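You operate a simulated robot arm through the tools that you are given. There is no shell and no other tool.

You run a simulated robot arm. Do the job below in one go: nothing can be reset, and whatever is moved stays where it is left.

## Task
Clamp the purple cap on the black stand and set the grey slider at the small hole.
Fine: cap on first, then the grey star knob to HOLD. Put the blue pin in the hole, then move the slider up against it.
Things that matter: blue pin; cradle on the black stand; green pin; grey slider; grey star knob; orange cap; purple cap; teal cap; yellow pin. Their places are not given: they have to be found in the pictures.

Only the result counts: the job must be done as asked and must still hold three seconds after the hand-in. Knocking over, shifting, dropping, spilling or breaking anything else fails it. A push-on lid holds only when it is set on centred and level and pressed home; a screw cap is set on level and turned clockwise until tight.

## Robot
A 6-joint arm with a two-finger parallel gripper, fixed in place. Base frame: the origin is on the floor under the middle of its stand, x ahead of it, y to its left, z up; the work surface is at about z = 0.8. Lengths are in m, angles in degrees, forces in N, time in s.
With the tool pointing down near the work surface it reaches from about 0.34 to 0.76 m from the base axis. Its first joint turns from -66.0 to 66.0 degrees. Payload 2.45 kg.
The tool frame sits at the grasp point between the pads (the TCP): z along the fingers, y along the line on which they close. The tips reach 0.024 m beyond it. Largest opening 0.068 m; finger width 0.017, thickness 0.01; the body of the gripper, 0.04 by 0.07 m, starts 0.041 m behind the TCP.
Orientation is told as [roll, pitch, yaw] about the base's x, y, z axes, in that order, counted from this pose: with the fingers straight down and closing along the base's y, the tool's x points along the base's -x, its y along +y and its z along -z.

## Interface
- The arm moves only by the tool step_arm. Its argument "deltas" is a list of rows, each a list of 7 numbers: the shift along the tool's x, y, z in m, then the turn, a rotation vector about the tool's x, y, z in degrees, then the closure in counts, from 0 (fully open) to 255 (shut). In form: [[tx, ty, tz, rx, ry, rz, fingers], ...]. A call has 1 to 20 rows; each row shifts and turns the commanded pose from where the row before left it, along the tool's axes as they then stand. Rows are played at 5 a second. More than 0.05 m and 8.6 degrees between two rows, or a gripper value outside its range, and nothing of the call is played. Where a pose cannot be reached the arm comes as near as it can. A force on the tool above 50 N (or 10 N above the force at the start of the call, whichever is more), or a blocked arm, ends the call early, and 0.2 s more pass. Each finger travels about 0.108 m/s and halts on what it meets, pressing with about 42 N; the grip force reading is that of the motor and also rises with nothing between the fingers. The clock runs only during rows and for 0.2 s after the last one: add rows that do not move to give the fingers time. The reply holds the time, the measured pose of the TCP, the force on the tool along the base axes, the opening and the grip force, in the units named above and with some noise, with the torque about the TCP (base axes, N m) and any sound that the robot's microphone picked up, and new pictures: "show" is both (left out), scene, wrist or none.
- Cameras (640 x 400 px; columns grow to the right, rows downward): "scene" is fixed at [0.1712, 0.4244, 1.4467]; the picture's right is [-0.69, -0.72, 0.00], its down [-0.52, 0.50, -0.70] and it looks along [0.50, -0.48, -0.72] (base axes); focal length 324 px, centre (320, 200). "wrist" rides on the gripper at [0.084, 0.011, -0.075] in the tool frame; the picture's right is [-0.13, 0.99, 0.00], its down [-0.60, -0.08, -0.79] and it looks along [-0.79, -0.10, 0.61] (tool axes); focal length 251 px, centre (320, 200).
- measure_at(camera, pixels): for up to 12 pixels [column, row] of the newest picture of that camera ("zoom" is the newest enlarged one), the place [x, y, z] in the base frame of the surface seen there, good to about 0.002 m. It takes no simulated time.
- inspect(camera, box): a new picture of the part [left, top, right, bottom] of that camera's present view, enlarged. It takes no simulated time.
- job_done(): hands the job in; it is judged then, once.

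Unless the task says otherwise, let go and move clear before handing in.

The tools are called as name(argument=value, ...) on one line, values as JSON. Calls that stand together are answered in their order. step_arm: Moves the arm, as the interface text tells. Its arguments: {"type":"object","properties":{"deltas":{"type":"array"},"show":{"type":"string","enum":["both","scene","wrist","none"]}},"required":["deltas"]} The other tools are called the same way: measure_at (camera, pixels) gives the place of the surface under pixels of a picture; inspect (camera, box) takes an enlarged picture of a part of a camera's view; job_done () hands the job in.

At the start:

```text
clock: 0.0
eef_pos: [0.4102, 0.1805, 1.1444]
orientation: [0.1, 0.1, 0.0]
wrist_force: [0.4, -1.3, 0.3]
ft_torque: [0.02, -0.04, 0.0]
opening: 0.0681
gripper_force: 0.2
```

scene: 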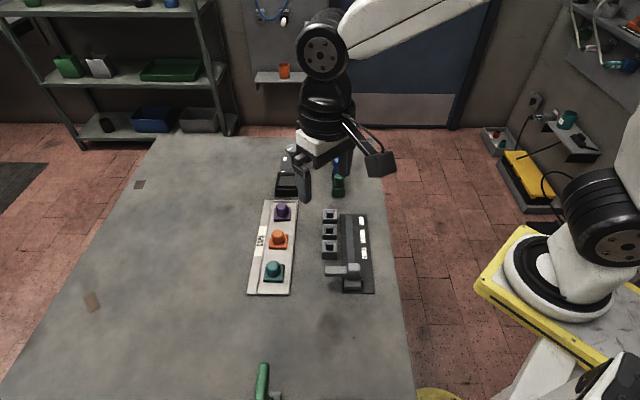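
wrist: 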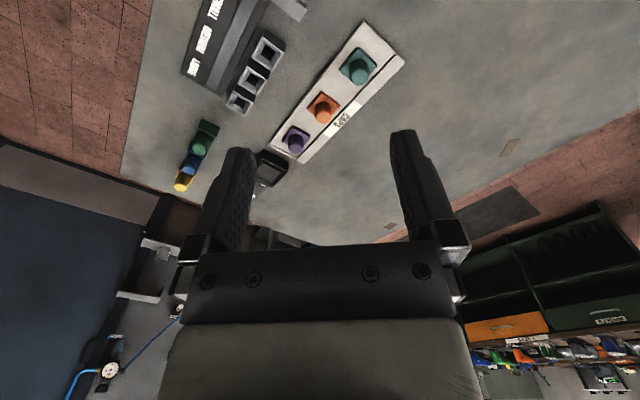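

The scene shows caps on a white tray (purple at 282,211; orange 278,240; teal 273,270), a slider assembly near (350,250), pins near (338,185) and a black stand near (287,182). I'll take enlarged views before moving.

inspect(camera="scene", box=[240, 130, 400, 230])

inspect(camera="scene", box=[240, 200, 400, 300])

inspect(camera="wrist", box=[150, 0, 420, 200])

```text
4.00 times, centred on (320, 180) of scene
```

zoom: 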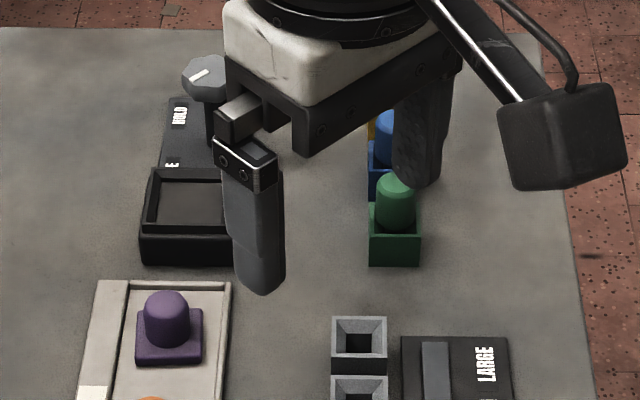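

```text
4.00 times, centred on (320, 250) of scene
```

zoom: 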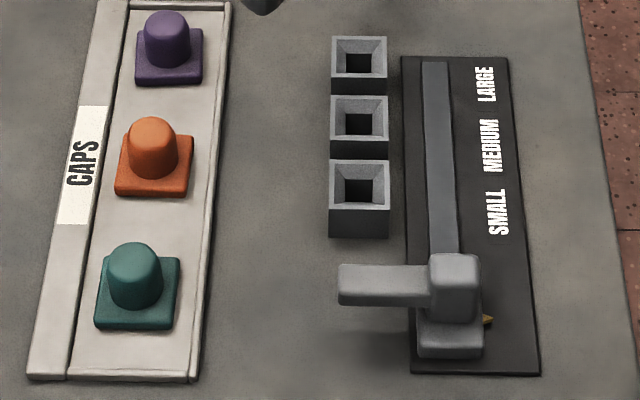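

```text
2.00 times, centred on (285, 100) of wrist
```

zoom: 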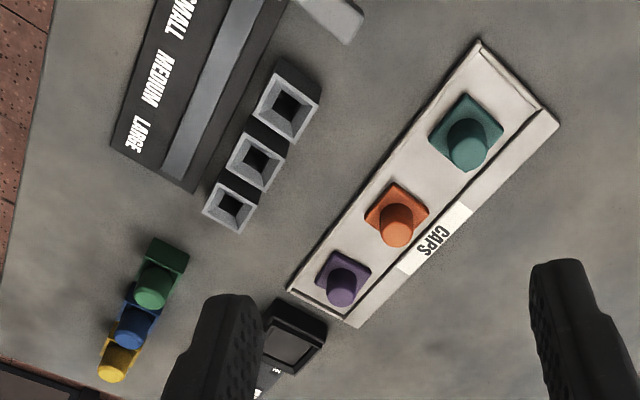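

The purple cap is nearest the black stand, with the pins in holders behind the right finger. I'll measure the key features from the scene picture.

measure_at(camera="scene", pixels=[[282, 205], [282, 219], [278, 232], [273, 264], [287, 180], [291, 148], [338, 180], [330, 215], [330, 231], [330, 248], [335, 271], [354, 269]])

measure_at(camera="wrist", pixels=[[296, 143], [202, 144], [193, 163], [181, 182], [268, 170], [240, 101], [253, 79], [268, 50]])

```text
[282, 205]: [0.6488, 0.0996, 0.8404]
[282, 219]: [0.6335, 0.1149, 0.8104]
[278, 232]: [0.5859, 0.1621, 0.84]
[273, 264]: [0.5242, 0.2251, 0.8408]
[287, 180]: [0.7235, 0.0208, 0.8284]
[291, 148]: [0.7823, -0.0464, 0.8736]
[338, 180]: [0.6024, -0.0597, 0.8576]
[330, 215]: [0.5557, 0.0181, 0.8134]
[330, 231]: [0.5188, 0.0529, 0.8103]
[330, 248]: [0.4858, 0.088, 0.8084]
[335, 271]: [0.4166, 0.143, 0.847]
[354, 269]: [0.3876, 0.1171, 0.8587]
```

```text
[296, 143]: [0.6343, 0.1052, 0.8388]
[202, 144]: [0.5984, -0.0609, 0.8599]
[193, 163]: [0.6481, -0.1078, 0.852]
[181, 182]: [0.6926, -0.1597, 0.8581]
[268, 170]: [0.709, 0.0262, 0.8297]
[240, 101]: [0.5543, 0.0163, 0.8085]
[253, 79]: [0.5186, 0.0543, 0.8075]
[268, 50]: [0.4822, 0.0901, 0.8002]
```

Everything sits in a frame turned about 45° (caps run from (0.649,0.100) to (0.524,0.225)); the stand and knob are hidden behind the left finger. I'll shift the gripper towards −y so both cameras see the stand clearly.

step_arm(deltas=[[-0.006, -0.035, 0.006, 0, 0, 0, 0], [-0.006, -0.035, 0.006, 0, 0, 0, 0], [-0.006, -0.035, 0.006, 0, 0, 0, 0], [-0.006, -0.035, 0.006, 0, 0, 0, 0], [-0.006, -0.035, 0.006, 0, 0, 0, 0], [-0.006, -0.035, 0.006, 0, 0, 0, 0], [0, 0, 0, 0, 0, 0, 0]])

```text
clock: 1.6
eef_pos: [0.4463, -0.0289, 1.1078]
orientation: [-0.1, 0.1, 0.0]
wrist_force: [-0.4, 0.4, 0.2]
ft_torque: [0.02, 0.02, 0.01]
opening: 0.068
gripper_force: 0.0
```

scene: 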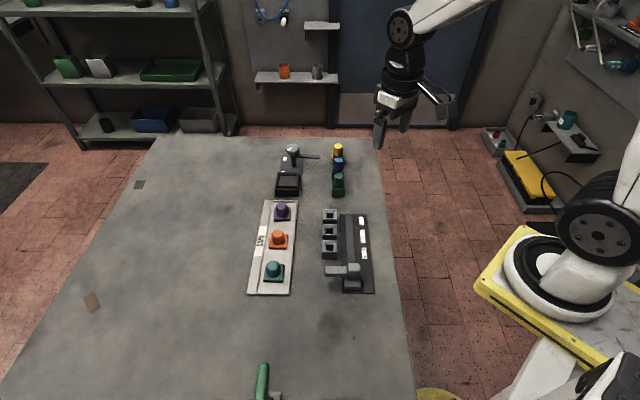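
wrist: 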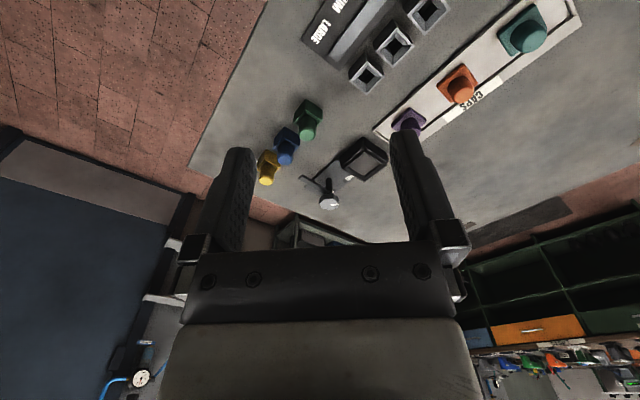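

Now the stand, cradle and knob are visible in both views (scene around (290,165), wrist around (340,175)). I'll enlarge them.

inspect(camera="scene", box=[264, 138, 360, 198])

inspect(camera="wrist", box=[240, 80, 432, 220])

inspect(camera="scene", box=[312, 202, 392, 252])

inspect(camera="scene", box=[312, 242, 392, 302])

```text
6.67 times, centred on (312, 168) of scene
```

zoom: 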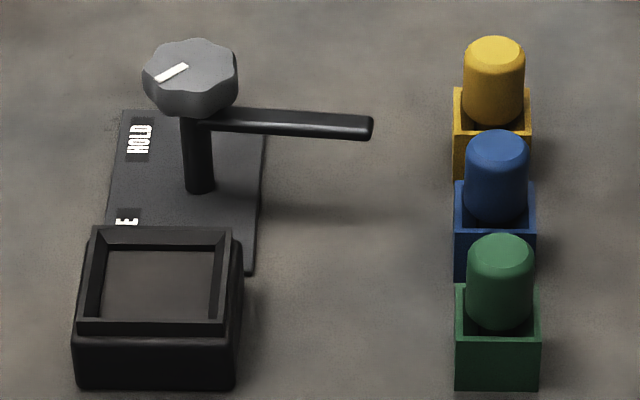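

```text
2.86 times, centred on (336, 150) of wrist
```

zoom: 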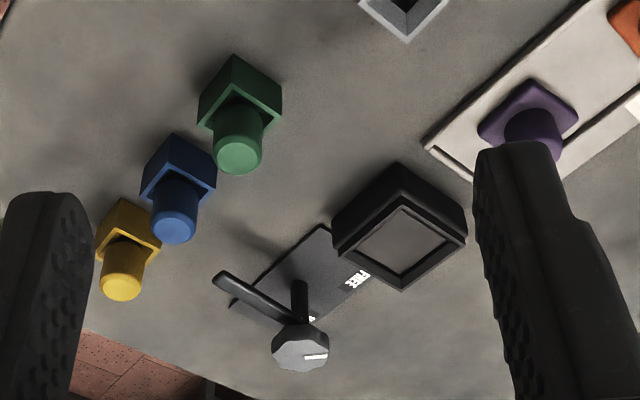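

```text
8.00 times, centred on (352, 227) of scene
```

zoom: 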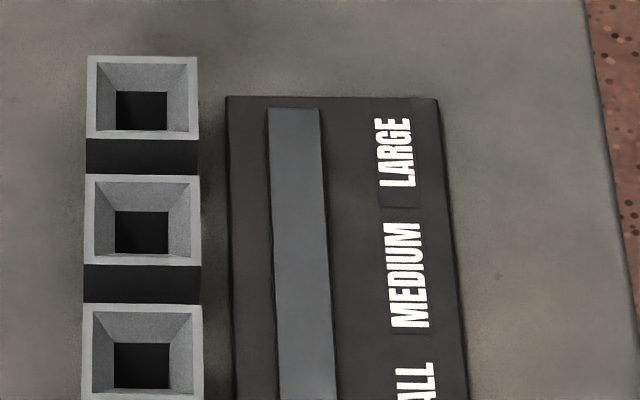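

```text
6.67 times, centred on (352, 272) of scene
```

zoom: 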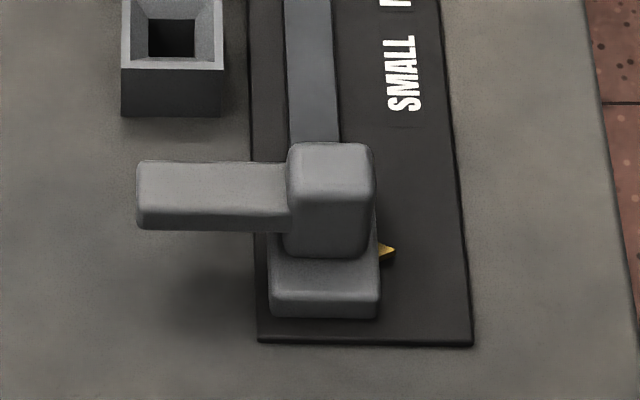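

The knob's white mark points near FREE and its bar points away from the cradle; HOLD looks like a clockwise turn of about a quarter. I'll measure the stand, the cradle rim and the bar closely.

inspect(camera="scene", box=[268, 140, 324, 200])

```text
6.67 times, centred on (296, 170) of scene
```

zoom: 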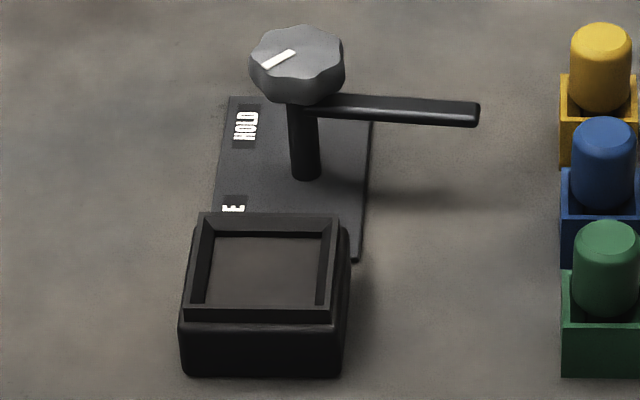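

measure_at(camera="zoom", pixels=[[203, 217], [333, 219], [330, 312], [188, 310], [265, 270], [298, 50], [265, 65], [293, 52], [470, 108], [330, 104], [246, 126], [233, 209]])

measure_at(camera="zoom", pixels=[[225, 160], [312, 170], [214, 240], [320, 243], [205, 302], [315, 304], [600, 35], [600, 135], [605, 235], [604, 255], [570, 285], [630, 290]])

```text
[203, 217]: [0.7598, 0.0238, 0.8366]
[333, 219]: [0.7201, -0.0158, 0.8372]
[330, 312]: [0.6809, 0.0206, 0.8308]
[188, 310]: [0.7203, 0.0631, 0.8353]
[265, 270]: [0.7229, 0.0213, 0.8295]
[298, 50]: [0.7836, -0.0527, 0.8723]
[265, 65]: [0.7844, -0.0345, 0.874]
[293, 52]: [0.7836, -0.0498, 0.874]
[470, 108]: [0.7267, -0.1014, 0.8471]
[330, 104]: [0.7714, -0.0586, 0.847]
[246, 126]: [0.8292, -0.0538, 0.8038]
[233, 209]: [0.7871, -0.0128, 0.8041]
```

```text
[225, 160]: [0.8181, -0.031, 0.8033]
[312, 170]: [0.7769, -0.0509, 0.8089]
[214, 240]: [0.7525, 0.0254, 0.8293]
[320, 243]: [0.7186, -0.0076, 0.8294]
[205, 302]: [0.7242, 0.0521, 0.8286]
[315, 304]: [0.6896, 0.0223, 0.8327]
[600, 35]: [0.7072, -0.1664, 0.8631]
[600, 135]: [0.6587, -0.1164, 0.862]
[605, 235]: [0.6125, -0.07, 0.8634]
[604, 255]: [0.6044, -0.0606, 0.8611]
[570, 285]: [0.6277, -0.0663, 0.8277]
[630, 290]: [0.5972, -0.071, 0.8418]
```

Cradle interior floor z≈0.829, rim z≈0.836, centre about (0.721,0.023); knob top z≈0.873 near (0.784,-0.05). Next I'll measure the purple cap's flange and the pins in detail.

inspect(camera="scene", box=[258, 196, 306, 226])

```text
13.33 times, centred on (282, 211) of scene
```

zoom: 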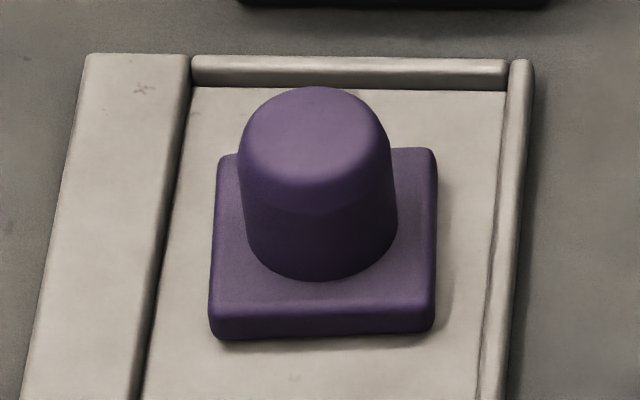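

measure_at(camera="zoom", pixels=[[222, 160], [430, 154], [428, 298], [216, 300], [318, 130], [320, 268], [240, 200], [390, 200], [320, 110], [470, 200], [190, 250], [320, 320]])

```text
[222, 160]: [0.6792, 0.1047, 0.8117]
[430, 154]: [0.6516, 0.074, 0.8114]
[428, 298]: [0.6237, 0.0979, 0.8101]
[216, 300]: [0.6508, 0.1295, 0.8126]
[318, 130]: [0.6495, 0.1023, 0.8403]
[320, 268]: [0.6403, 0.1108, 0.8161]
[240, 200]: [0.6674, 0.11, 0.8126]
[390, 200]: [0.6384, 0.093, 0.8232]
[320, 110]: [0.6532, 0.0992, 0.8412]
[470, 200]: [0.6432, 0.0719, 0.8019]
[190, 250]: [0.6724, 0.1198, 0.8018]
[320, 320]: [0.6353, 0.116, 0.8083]
```

The purple cap's flange is about 42 mm square, centred near (0.651,0.1015), turned roughly 49°; the cradle looks nearer 45°. I'll zoom further on the cradle to fix its angle and centre.

inspect(camera="scene", box=[270, 164, 310, 200])

```text
11.11 times, centred on (290, 182) of scene
```

zoom: 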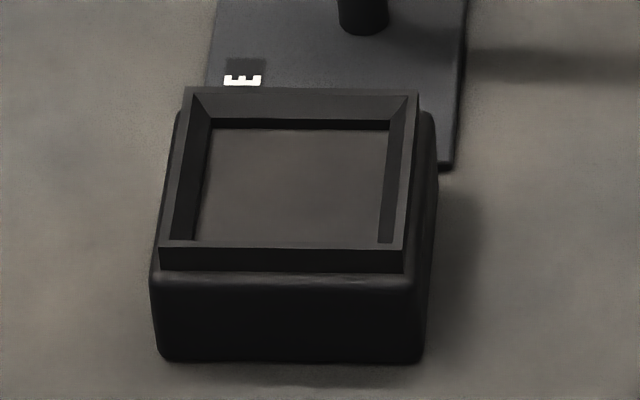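

measure_at(camera="zoom", pixels=[[188, 91], [414, 97], [402, 246], [163, 245], [215, 134], [386, 136], [376, 238], [197, 236], [300, 93], [285, 246], [175, 160], [410, 165]])

measure_at(camera="zoom", pixels=[[300, 110], [185, 180], [390, 180], [300, 185], [300, 262], [300, 285], [240, 80], [220, 20], [455, 20], [448, 150], [362, 28], [345, 30]])

```text
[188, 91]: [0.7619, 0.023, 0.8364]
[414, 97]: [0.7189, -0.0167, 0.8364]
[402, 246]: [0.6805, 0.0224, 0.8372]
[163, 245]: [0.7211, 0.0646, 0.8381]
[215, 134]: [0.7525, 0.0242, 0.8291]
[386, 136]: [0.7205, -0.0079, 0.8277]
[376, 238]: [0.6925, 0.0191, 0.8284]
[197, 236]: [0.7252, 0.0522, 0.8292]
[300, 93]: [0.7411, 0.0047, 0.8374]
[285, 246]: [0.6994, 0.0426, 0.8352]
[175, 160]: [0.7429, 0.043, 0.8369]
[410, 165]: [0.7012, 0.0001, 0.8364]
```

```text
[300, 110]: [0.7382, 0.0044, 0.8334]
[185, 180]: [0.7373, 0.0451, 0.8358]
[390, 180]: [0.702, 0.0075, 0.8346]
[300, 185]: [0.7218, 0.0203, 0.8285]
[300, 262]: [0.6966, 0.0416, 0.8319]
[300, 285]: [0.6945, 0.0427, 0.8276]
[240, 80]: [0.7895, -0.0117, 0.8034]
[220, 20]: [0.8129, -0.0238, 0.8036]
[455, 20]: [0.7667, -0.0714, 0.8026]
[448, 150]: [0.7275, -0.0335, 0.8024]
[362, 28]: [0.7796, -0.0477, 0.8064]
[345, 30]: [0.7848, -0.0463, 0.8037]
```

Cradle centre is about (0.7206,0.0233) at roughly 44.5°, so the cap needs about −4.5° of turn on transfer. I'll move above the purple cap first.

step_arm(deltas=[[-0.0256, 0.0163, 0.022, 0, 0, 0, 0], [-0.0256, 0.0163, 0.022, 0, 0, 0, 0], [-0.0256, 0.0163, 0.022, 0, 0, 0, 0], [-0.0256, 0.0163, 0.022, 0, 0, 0, 0], [-0.0256, 0.0163, 0.022, 0, 0, 0, 0], [-0.0256, 0.0163, 0.022, 0, 0, 0, 0], [-0.0256, 0.0163, 0.022, 0, 0, 0, 0], [-0.0256, 0.0163, 0.022, 0, 0, 0, 0], [0, 0, 0, 0, 0, 0, 0], [0, 0, 0, 0, 0, 0, 0]])

```text
clock: 3.8
eef_pos: [0.6495, 0.1007, 0.9342]
orientation: [0.0, 0.1, 0.1]
wrist_force: [0.8, -0.5, 0.2]
ft_torque: [0.0, 0.01, 0.03]
opening: 0.0682
gripper_force: 0.0
```

scene: 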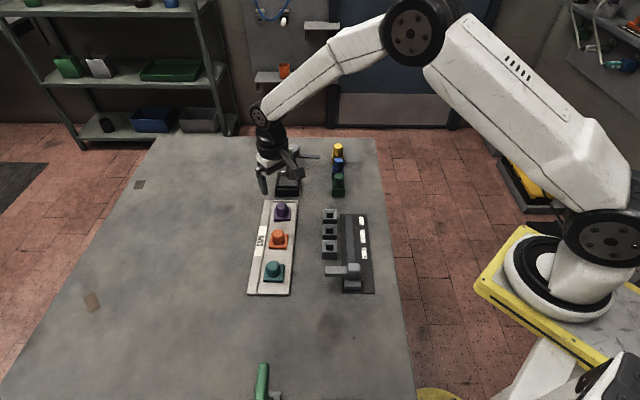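
wrist: 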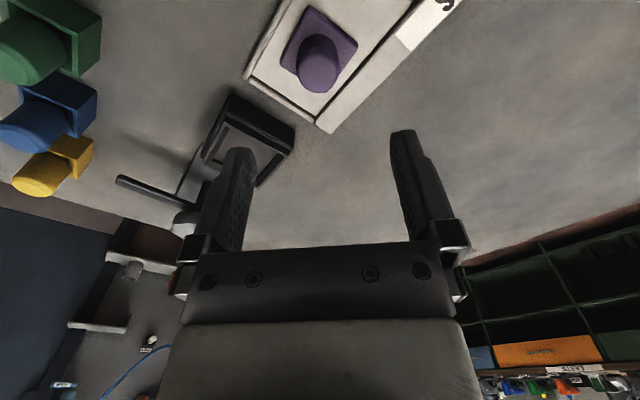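

The cap is in the wrist view at about (320,55). I'll measure its flange corners from this second viewpoint to cross-check position.

inspect(camera="wrist", box=[240, 0, 400, 100])

```text
4.00 times, centred on (320, 50) of wrist
```

zoom: 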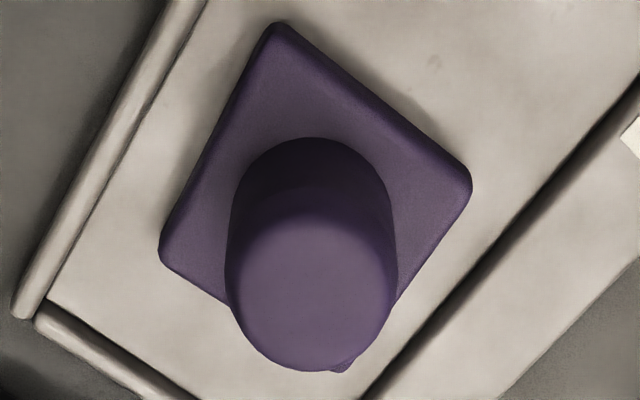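

measure_at(camera="zoom", pixels=[[278, 35], [455, 185], [172, 245], [313, 150], [245, 200], [380, 200], [315, 300], [235, 290], [390, 290], [310, 225], [308, 362], [560, 250]])

```text
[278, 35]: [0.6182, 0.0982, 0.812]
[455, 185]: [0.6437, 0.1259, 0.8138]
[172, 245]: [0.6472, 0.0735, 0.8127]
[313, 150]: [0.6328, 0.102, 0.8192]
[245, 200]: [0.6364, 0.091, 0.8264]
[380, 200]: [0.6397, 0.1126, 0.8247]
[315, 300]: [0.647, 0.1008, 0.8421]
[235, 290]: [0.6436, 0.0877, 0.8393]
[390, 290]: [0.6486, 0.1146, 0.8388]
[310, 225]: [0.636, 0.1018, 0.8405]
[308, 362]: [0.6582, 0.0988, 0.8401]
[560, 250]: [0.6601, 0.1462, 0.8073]
```

Wrist and scene readings of the cap differ by ~4 mm in x, so I'll rely on displacements within one camera. I'll also measure the cradle from the wrist view here.

inspect(camera="wrist", box=[170, 80, 330, 200])

```text
3.33 times, centred on (250, 140) of wrist
```

zoom: 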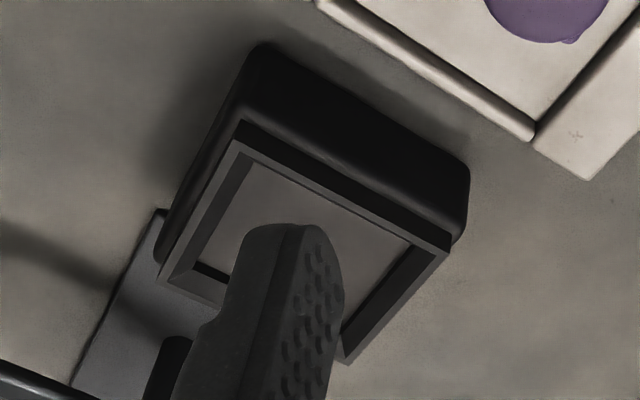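

measure_at(camera="zoom", pixels=[[236, 146], [446, 247], [164, 276], [346, 355], [250, 160], [405, 245], [300, 200], [330, 187]])

```text
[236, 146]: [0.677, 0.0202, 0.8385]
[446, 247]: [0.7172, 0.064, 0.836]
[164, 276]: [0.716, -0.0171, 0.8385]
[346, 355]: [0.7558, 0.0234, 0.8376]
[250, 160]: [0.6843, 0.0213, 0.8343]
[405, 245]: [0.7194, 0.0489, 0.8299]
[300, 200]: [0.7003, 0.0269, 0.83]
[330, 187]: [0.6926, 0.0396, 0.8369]
```

Both cameras agree on the cap→cradle displacement of about (+0.070, −0.078) and about −4° of turn. The gripper is centred over the cap, so I'll descend to z≈0.84 with the fingers open.

step_arm(deltas=[[0, 0, 0.025, 0, 0, 0, 0], [0, 0, 0.025, 0, 0, 0, 0], [0, 0, 0.02, 0, 0, 0, 0], [0, 0, 0.015, 0, 0, 0, 0], [0, 0, 0.009, 0, 0, 0, 0], [0, 0, 0, 0, 0, 0, 0], [0, 0, 0, 0, 0, 0, 0]])

```text
clock: 5.4
eef_pos: [0.6527, 0.1022, 0.8398]
orientation: [0.0, -0.1, 0.0]
wrist_force: [0.5, 0.0, 0.7]
ft_torque: [0.0, -0.01, -0.02]
opening: 0.0679
gripper_force: 0.1
```

scene: 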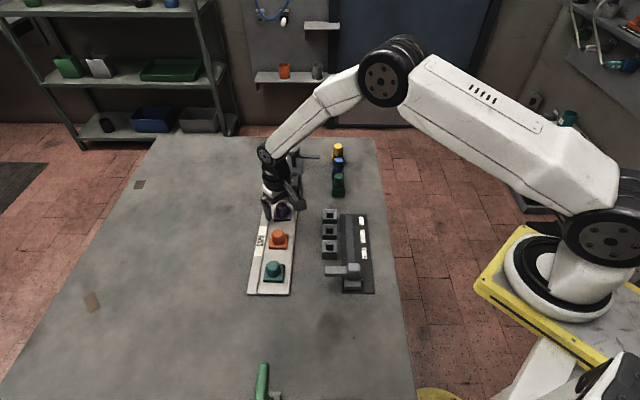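
wrist: 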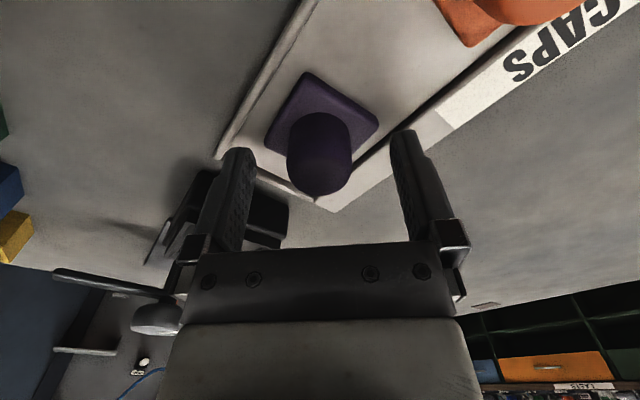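

inspect(camera="wrist", box=[230, 60, 430, 220])

inspect(camera="scene", box=[250, 180, 314, 230])

```text
2.50 times, centred on (330, 140) of wrist
```

zoom: 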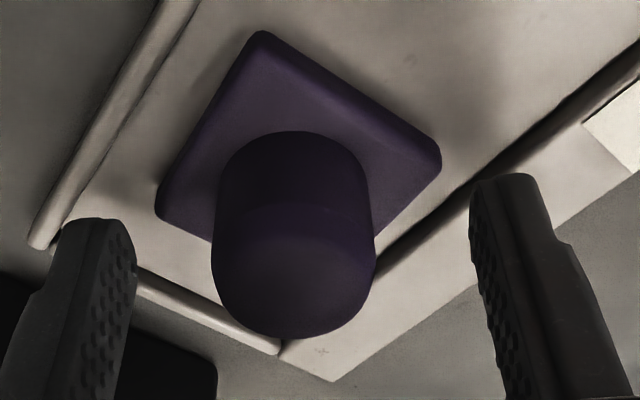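

```text
8.00 times, centred on (282, 205) of scene
```

zoom: 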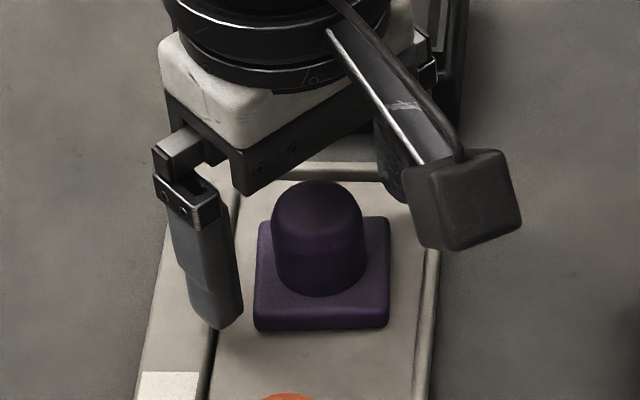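

The dome sits centred in the columns (≈320) but about 2–3 mm nearer the base than the TCP. I'll nudge +2 mm along tool x and close on the dome.

step_arm(deltas=[[0.0022, 0, 0, 0, 0, 0, 0], [0, 0, 0, 0, 0, 0, 0], [0, 0, 0, 0, 0, 0, 110], [0, 0, 0, 0, 0, 0, 255], [0, 0, 0, 0, 0, 0, 255], [0, 0, 0, 0, 0, 0, 255]])

```text
clock: 6.8
eef_pos: [0.6493, 0.1026, 0.8376]
orientation: [0.0, 0.1, 0.0]
wrist_force: [0.6, 0.8, -0.3]
ft_torque: [-0.01, -0.02, 0.0]
opening: 0.0279
gripper_force: 41.5
```

scene: 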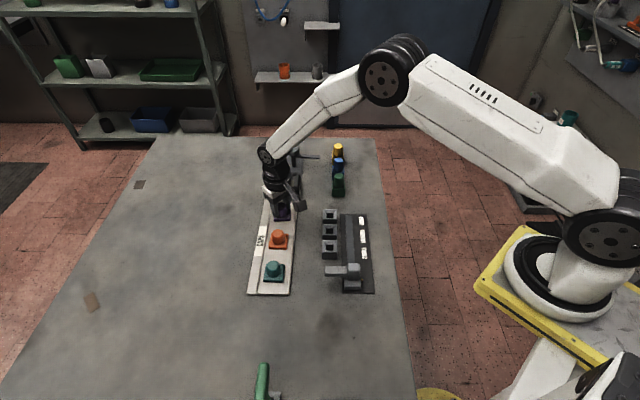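
wrist: 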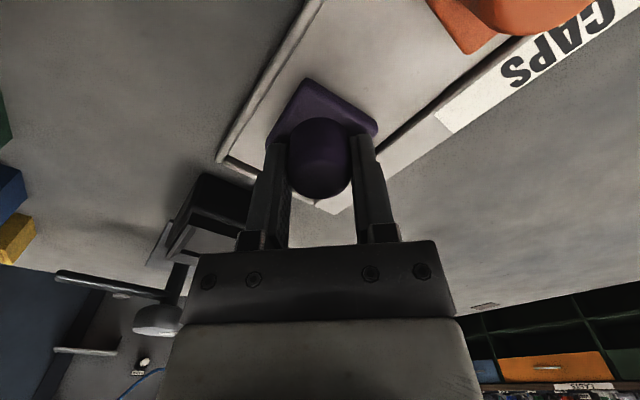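

The fingers stopped on the dome at 27.9 mm with 41.5 N. I'll lift straight up and check the cap hangs level.

step_arm(deltas=[[0, 0, -0.01, 0, 0, 0, 255], [0, 0, -0.02, 0, 0, 0, 255], [0, 0, -0.025, 0, 0, 0, 255], [0, 0, -0.025, 0, 0, 0, 255], [0, 0, 0, 0, 0, 0, 255], [0, 0, 0, 0, 0, 0, 255]])

```text
clock: 8.2
eef_pos: [0.6494, 0.0999, 0.9195]
orientation: [-0.1, 0.1, -0.1]
wrist_force: [-0.1, 0.2, -1.0]
ft_torque: [0.02, 0.02, 0.0]
opening: 0.0276
gripper_force: 42.0
```

scene: 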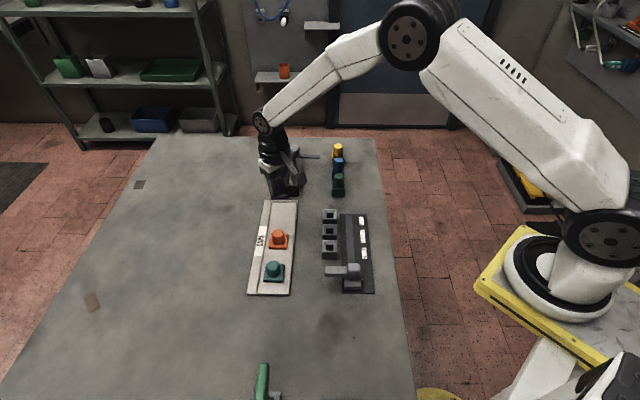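
wrist: 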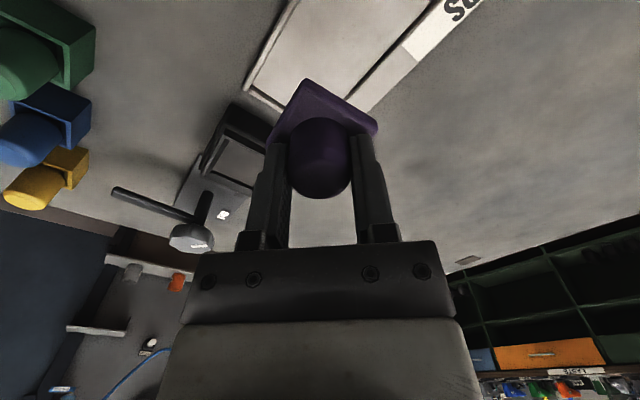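

The cap came up with the gripper. I'll check the flange in the wrist zoom for its position and angle in the hand.

inspect(camera="wrist", box=[250, 65, 400, 165])

inspect(camera="scene", box=[254, 160, 318, 205])

```text
4.00 times, centred on (325, 115) of wrist
```

zoom: 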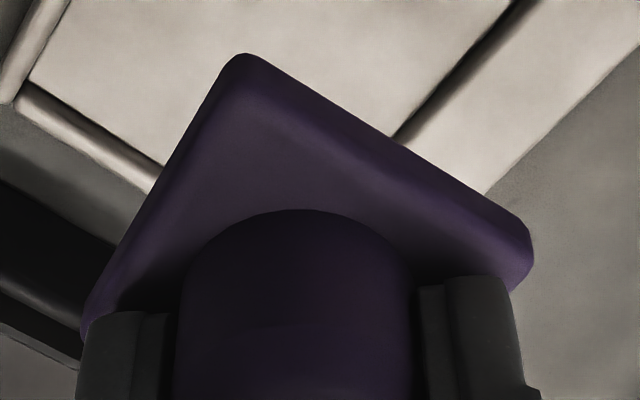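

```text
8.89 times, centred on (286, 182) of scene
```

zoom: 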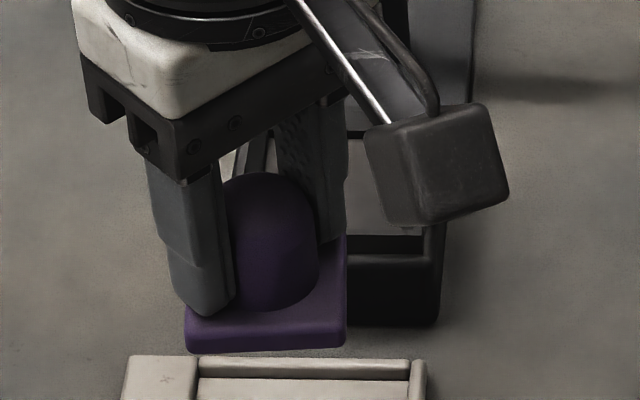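

measure_at(camera="zoom", pixels=[[194, 316], [340, 310], [341, 243], [270, 190], [265, 330], [275, 300], [195, 345], [340, 340]])

```text
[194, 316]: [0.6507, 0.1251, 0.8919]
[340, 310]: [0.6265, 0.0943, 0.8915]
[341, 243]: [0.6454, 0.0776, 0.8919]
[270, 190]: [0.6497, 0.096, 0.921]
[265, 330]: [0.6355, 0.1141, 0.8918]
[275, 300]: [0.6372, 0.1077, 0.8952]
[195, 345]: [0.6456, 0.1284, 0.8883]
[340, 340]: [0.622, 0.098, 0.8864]
```

The flange still reads about 49°, close to level, and centred between the fingers. I'll carry it over the cradle at height, turning +4.4° about tool z (clockwise from above).

step_arm(deltas=[[-0.01725, -0.01925, 0, 0, 0, 1.1, 255], [-0.01725, -0.01925, 0, 0, 0, 1.1, 255], [-0.01725, -0.01925, 0, 0, 0, 1.1, 255], [-0.01725, -0.01925, 0, 0, 0, 1.1, 255], [0, 0, 0.01, 0, 0, 0, 255], [0, 0, 0.01, 0, 0, 0, 255], [0, 0, 0, 0, 0, 0, 255], [0, 0, 0, 0, 0, 0, 255]])

```text
clock: 10.0
eef_pos: [0.7162, 0.0224, 0.8973]
orientation: [0.1, 0.0, -4.4]
wrist_force: [0.7, -0.5, -0.7]
ft_torque: [-0.03, 0.01, -0.02]
opening: 0.0278
gripper_force: 41.7
```

scene: 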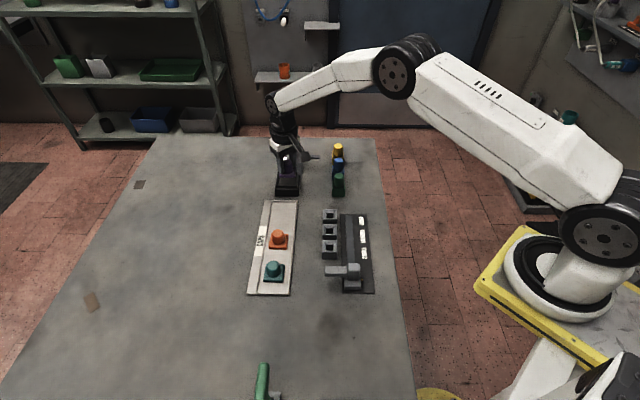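
wrist: 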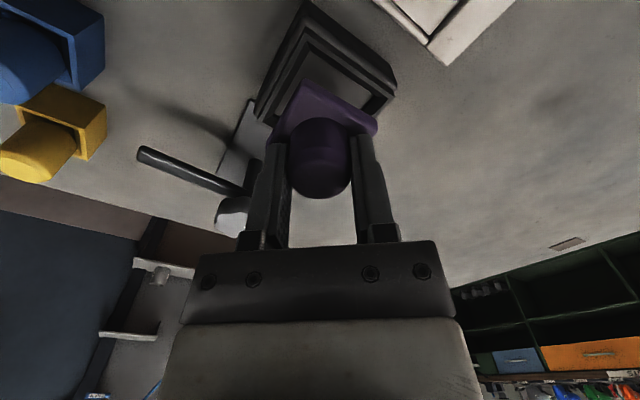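

The cap now hovers above the cradle; wrist shows the flange over the rim at (325,90). I'll zoom both views to check alignment.

inspect(camera="wrist", box=[245, 0, 405, 130])

inspect(camera="scene", box=[264, 155, 312, 200])

```text
3.08 times, centred on (325, 65) of wrist
```

zoom: 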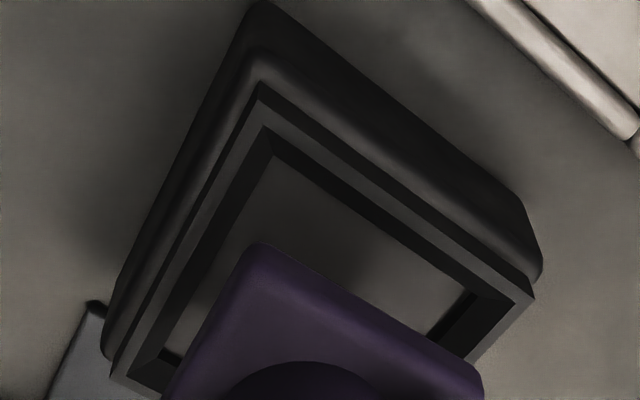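

```text
8.89 times, centred on (288, 178) of scene
```

zoom: 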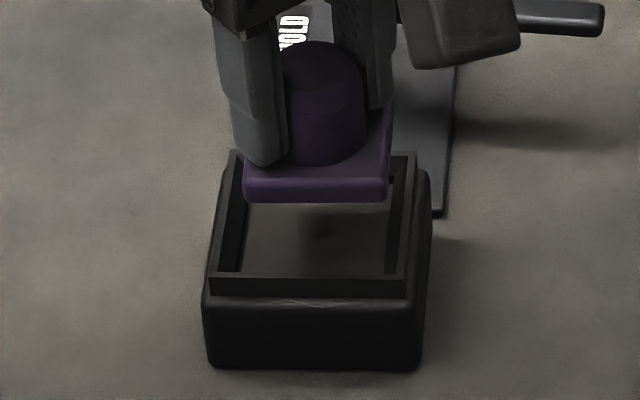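

measure_at(camera="zoom", pixels=[[249, 179], [385, 181], [386, 112], [250, 197], [385, 198], [212, 276], [402, 276], [412, 158], [316, 178], [316, 277], [326, 60], [240, 155]])

```text
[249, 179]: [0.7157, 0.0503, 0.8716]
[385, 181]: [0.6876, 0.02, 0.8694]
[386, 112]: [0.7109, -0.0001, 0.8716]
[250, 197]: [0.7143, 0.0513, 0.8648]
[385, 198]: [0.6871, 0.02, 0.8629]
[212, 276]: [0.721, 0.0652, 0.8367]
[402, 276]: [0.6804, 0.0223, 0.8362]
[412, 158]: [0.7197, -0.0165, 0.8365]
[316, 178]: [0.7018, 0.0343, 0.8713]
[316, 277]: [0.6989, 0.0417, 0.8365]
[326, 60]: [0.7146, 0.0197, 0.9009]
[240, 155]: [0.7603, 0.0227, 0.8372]
```

The angle looks well matched (both front edges nearly horizontal), but the scene puts the cap about 5 mm too far right along the image's horizontal. I'll cross-check with the wrist view.

inspect(camera="wrist", box=[245, 0, 405, 130])

```text
3.08 times, centred on (325, 65) of wrist
```

zoom: 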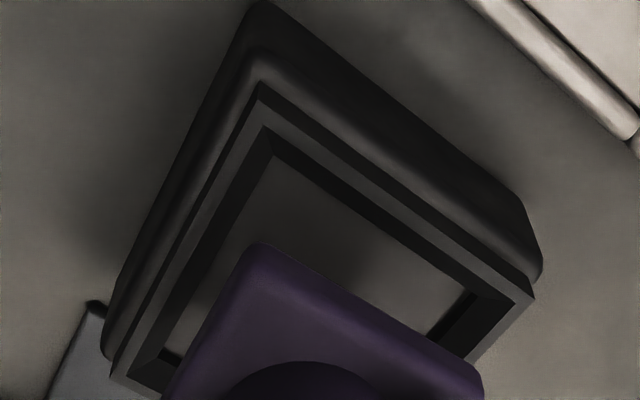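

measure_at(camera="zoom", pixels=[[261, 105], [526, 298], [118, 372], [262, 258], [470, 375], [190, 385], [266, 130], [505, 297], [145, 360], [330, 290], [220, 320], [390, 320]])

```text
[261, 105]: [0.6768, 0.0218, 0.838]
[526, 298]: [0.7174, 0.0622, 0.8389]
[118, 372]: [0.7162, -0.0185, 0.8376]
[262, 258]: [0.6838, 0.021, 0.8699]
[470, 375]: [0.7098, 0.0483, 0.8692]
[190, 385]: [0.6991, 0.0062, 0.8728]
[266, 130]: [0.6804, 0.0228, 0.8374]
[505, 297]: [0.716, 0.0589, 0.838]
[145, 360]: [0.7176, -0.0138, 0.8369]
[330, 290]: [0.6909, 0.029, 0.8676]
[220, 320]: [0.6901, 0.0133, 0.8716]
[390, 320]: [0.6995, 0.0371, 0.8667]
```

Wrist says cradle centre (0.717,0.022) versus cap about (0.711,0.021); scene says a (+4,+3) mm correction. I'll shift about (+4.8,+2) mm and lower to just above the rim, then compare again with less parallax.

step_arm(deltas=[[-0.0023, 0.0012, 0, 0, 0, 0, 255], [-0.0023, 0.0012, 0, 0, 0, 0, 255], [0, 0, 0.007, 0, 0, 0, 255], [0, 0, 0.007, 0, 0, 0, 255], [0, 0, 0, 0, 0, 0, 255], [0, 0, 0, 0, 0, 0, 255]])

inspect(camera="scene", box=[264, 155, 312, 200])

```text
clock: 11.4
eef_pos: [0.7202, 0.0248, 0.8853]
orientation: [0.0, 0.0, -4.4]
wrist_force: [-0.9, 0.4, 0.0]
ft_torque: [-0.02, 0.03, -0.02]
opening: 0.0276
gripper_force: 42.5
```

scene: 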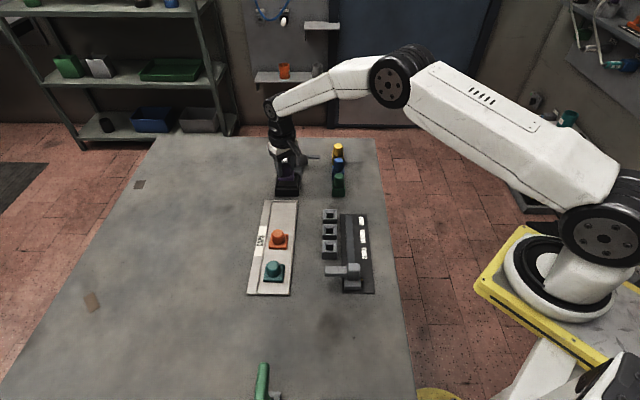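
wrist: 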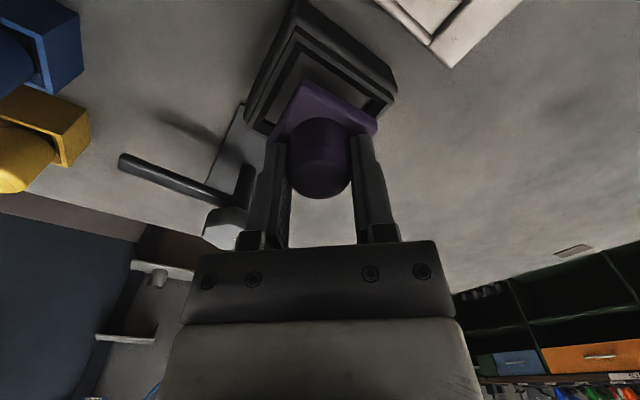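

```text
8.89 times, centred on (288, 178) of scene
```

zoom: 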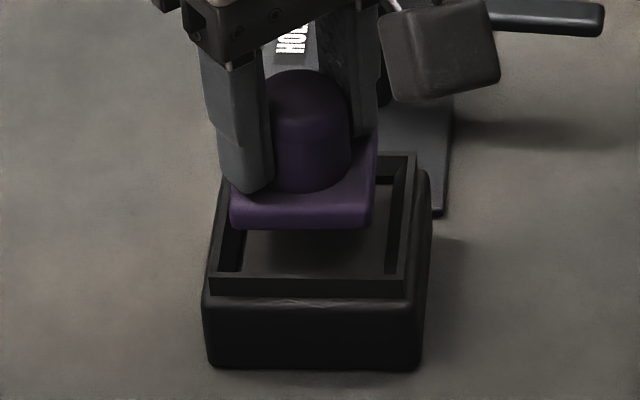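

measure_at(camera="zoom", pixels=[[235, 205], [368, 206], [372, 142], [236, 223], [369, 224], [300, 205], [300, 222], [212, 276], [402, 276], [412, 158], [308, 276], [308, 84]])

inspect(camera="wrist", box=[245, 0, 405, 130])

```text
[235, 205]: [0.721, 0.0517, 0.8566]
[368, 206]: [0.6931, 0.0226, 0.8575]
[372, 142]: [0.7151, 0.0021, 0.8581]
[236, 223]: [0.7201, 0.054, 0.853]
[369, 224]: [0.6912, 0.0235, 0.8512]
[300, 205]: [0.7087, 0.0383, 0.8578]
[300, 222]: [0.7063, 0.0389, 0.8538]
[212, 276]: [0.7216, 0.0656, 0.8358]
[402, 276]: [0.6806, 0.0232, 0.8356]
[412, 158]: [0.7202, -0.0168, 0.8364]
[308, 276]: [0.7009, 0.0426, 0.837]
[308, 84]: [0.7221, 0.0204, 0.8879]
```

```text
3.08 times, centred on (325, 65) of wrist
```

zoom: 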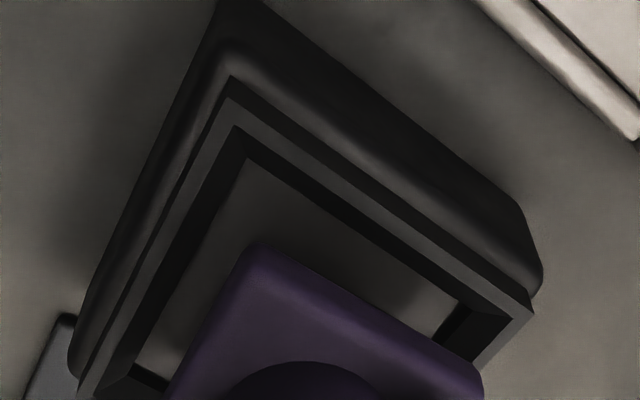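

measure_at(camera="zoom", pixels=[[232, 100], [524, 315], [85, 390], [262, 250], [478, 375], [180, 390], [243, 150], [495, 315], [125, 375], [262, 262], [465, 372], [350, 296]])

```text
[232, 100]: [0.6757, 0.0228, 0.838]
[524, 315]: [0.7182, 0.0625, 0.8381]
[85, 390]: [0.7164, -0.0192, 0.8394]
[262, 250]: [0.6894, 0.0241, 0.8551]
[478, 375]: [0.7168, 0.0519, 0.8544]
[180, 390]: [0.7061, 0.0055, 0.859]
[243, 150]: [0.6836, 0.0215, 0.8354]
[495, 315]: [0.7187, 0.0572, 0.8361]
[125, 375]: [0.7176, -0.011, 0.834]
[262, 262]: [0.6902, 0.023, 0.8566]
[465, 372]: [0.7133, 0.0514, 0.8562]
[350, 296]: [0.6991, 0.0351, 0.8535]
```

Cap centre is within about 1–2 mm of the cradle centre in both views. I'll trim (−0.5,−1.4) mm in the tool frame and lower slowly most of the way, watching the force.

step_arm(deltas=[[-0.0005, -0.0014, 0, 0, 0, 0, 255], [0, 0, 0.004, 0, 0, 0, 255], [0, 0, 0.004, 0, 0, 0, 255], [0, 0, 0.003, 0, 0, 0, 255], [0, 0, 0.002, 0, 0, 0, 255], [0, 0, 0.002, 0, 0, 0, 255], [0, 0, 0, 0, 0, 0, 255], [0, 0, 0, 0, 0, 0, 255]])

inspect(camera="scene", box=[264, 155, 312, 200])

inspect(camera="wrist", box=[245, 0, 405, 130])

```text
clock: 13.2
eef_pos: [0.7199, 0.023, 0.8712]
orientation: [0.0, 0.0, -4.4]
wrist_force: [-0.5, -0.3, 0.1]
ft_torque: [-0.03, 0.03, 0.0]
opening: 0.0277
gripper_force: 41.9
```

scene: 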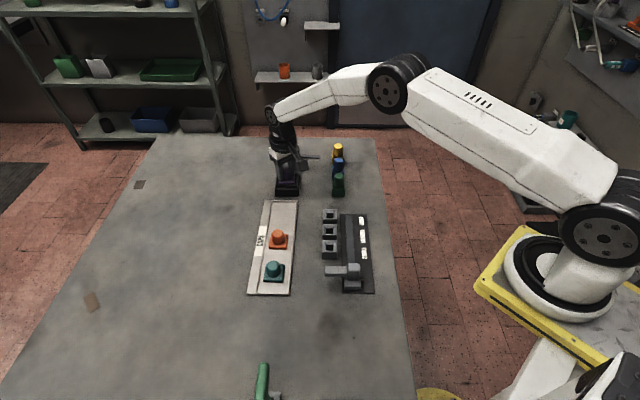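
wrist: 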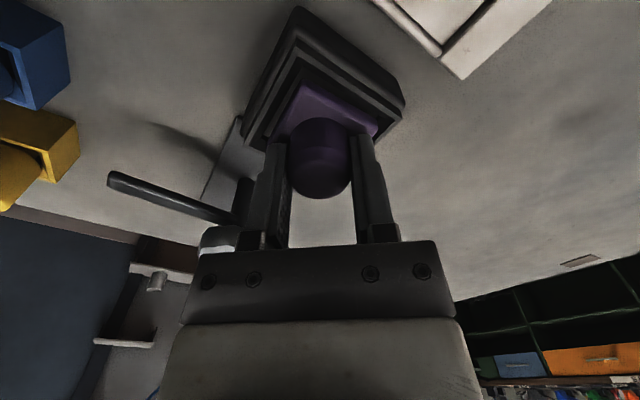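

```text
8.89 times, centred on (288, 178) of scene
```

zoom: 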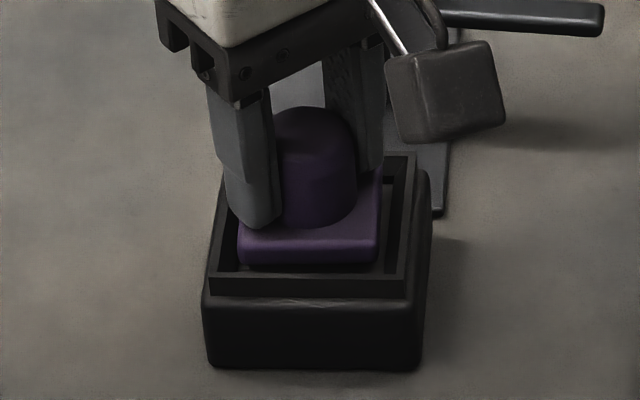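

```text
3.08 times, centred on (325, 65) of wrist
```

zoom: 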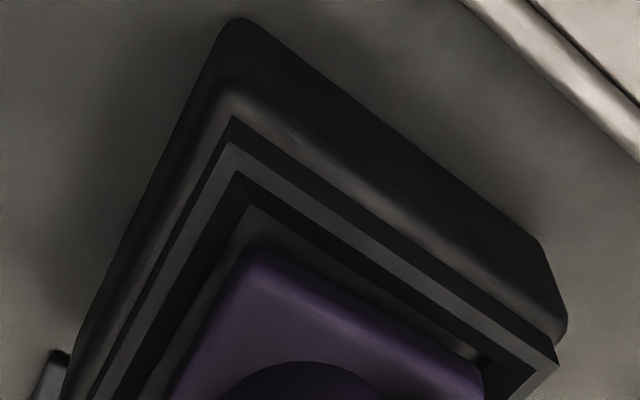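

The flange is already 3–4 mm below the rim with no contact force and even gaps left and right (238–380 against floor 234–385). I'll keep lowering in small steps.

step_arm(deltas=[[0, 0, 0.0015, 0, 0, 0, 255], [0, 0, 0.0015, 0, 0, 0, 255], [0, 0, 0.001, 0, 0, 0, 255], [0, 0, 0.001, 0, 0, 0, 255], [0, 0, 0, 0, 0, 0, 255], [0, 0, 0, 0, 0, 0, 255]])

inspect(camera="scene", box=[264, 155, 312, 200])

```text
clock: 14.6
eef_pos: [0.7214, 0.0223, 0.8676]
orientation: [0.0, -0.2, -4.4]
wrist_force: [-17.5, -6.3, 33.4]
ft_torque: [-0.44, -0.06, -0.41]
opening: 0.0279
gripper_force: 41.7
```

scene: 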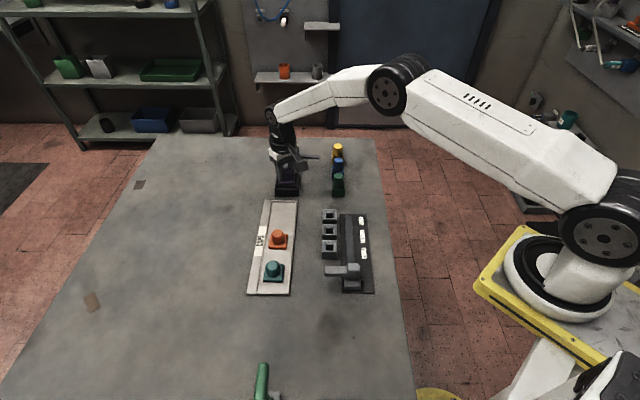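
wrist: 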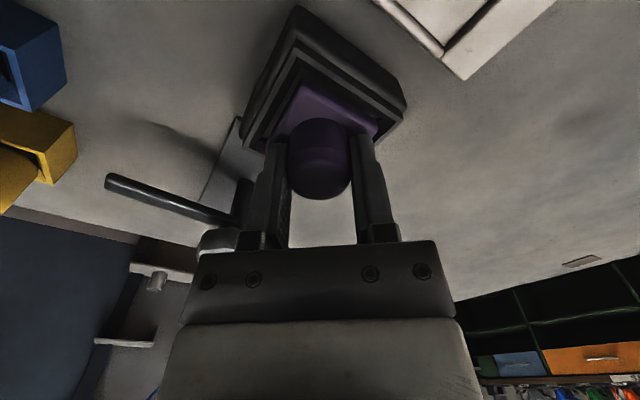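

```text
8.89 times, centred on (288, 178) of scene
```

zoom: 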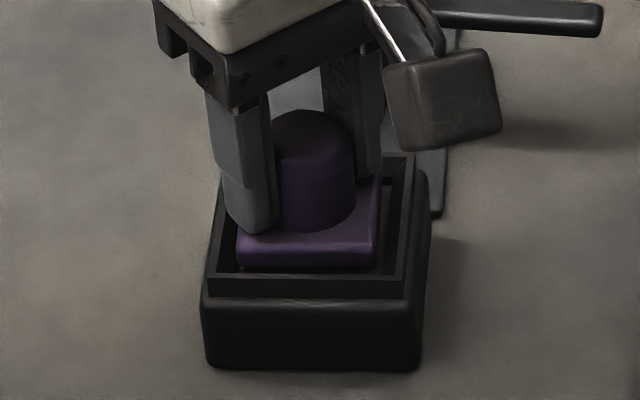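

Force rose to 33 N up with −17 N in x and −0.41 N·m about z: the far (+x) corner is on the chamfer. I'll back up 3 mm, shift about −1.6 mm in x / −0.7 mm in y, turn 1.5° more clockwise, and try again.

step_arm(deltas=[[0, 0, -0.0035, 0, 0, 0, 255], [0.0016, -0.0008, 0, 0, 0, 1.5, 255], [0, 0, 0, 0, 0, 0, 255], [0, 0, 0.0015, 0, 0, 0, 255], [0, 0, 0.001, 0, 0, 0, 255], [0, 0, 0.001, 0, 0, 0, 255], [0, 0, 0, 0, 0, 0, 255]])

inspect(camera="scene", box=[264, 155, 312, 200])

```text
clock: 16.2
eef_pos: [0.7194, 0.0221, 0.8654]
orientation: [-0.1, 0.0, -5.9]
wrist_force: [-0.3, 1.4, 2.1]
ft_torque: [0.05, 0.07, -0.06]
opening: 0.0277
gripper_force: 41.7
```

scene: 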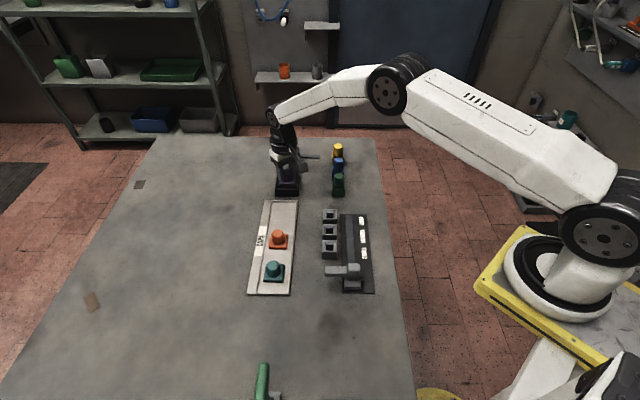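
wrist: 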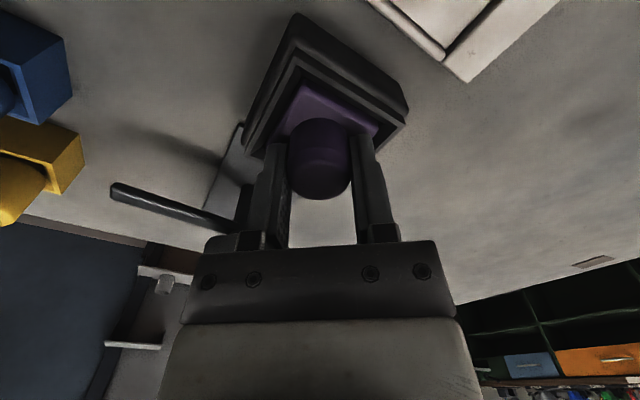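

```text
8.89 times, centred on (288, 178) of scene
```

zoom: 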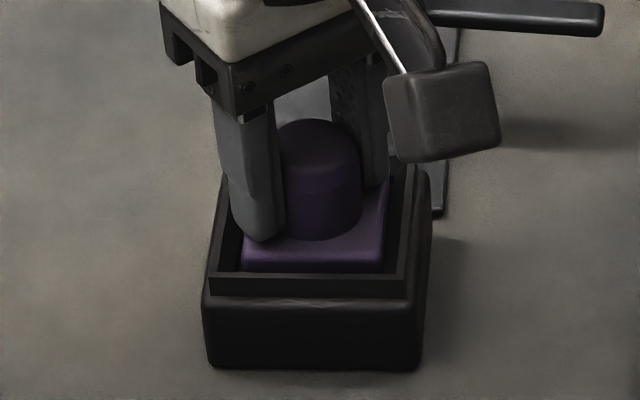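

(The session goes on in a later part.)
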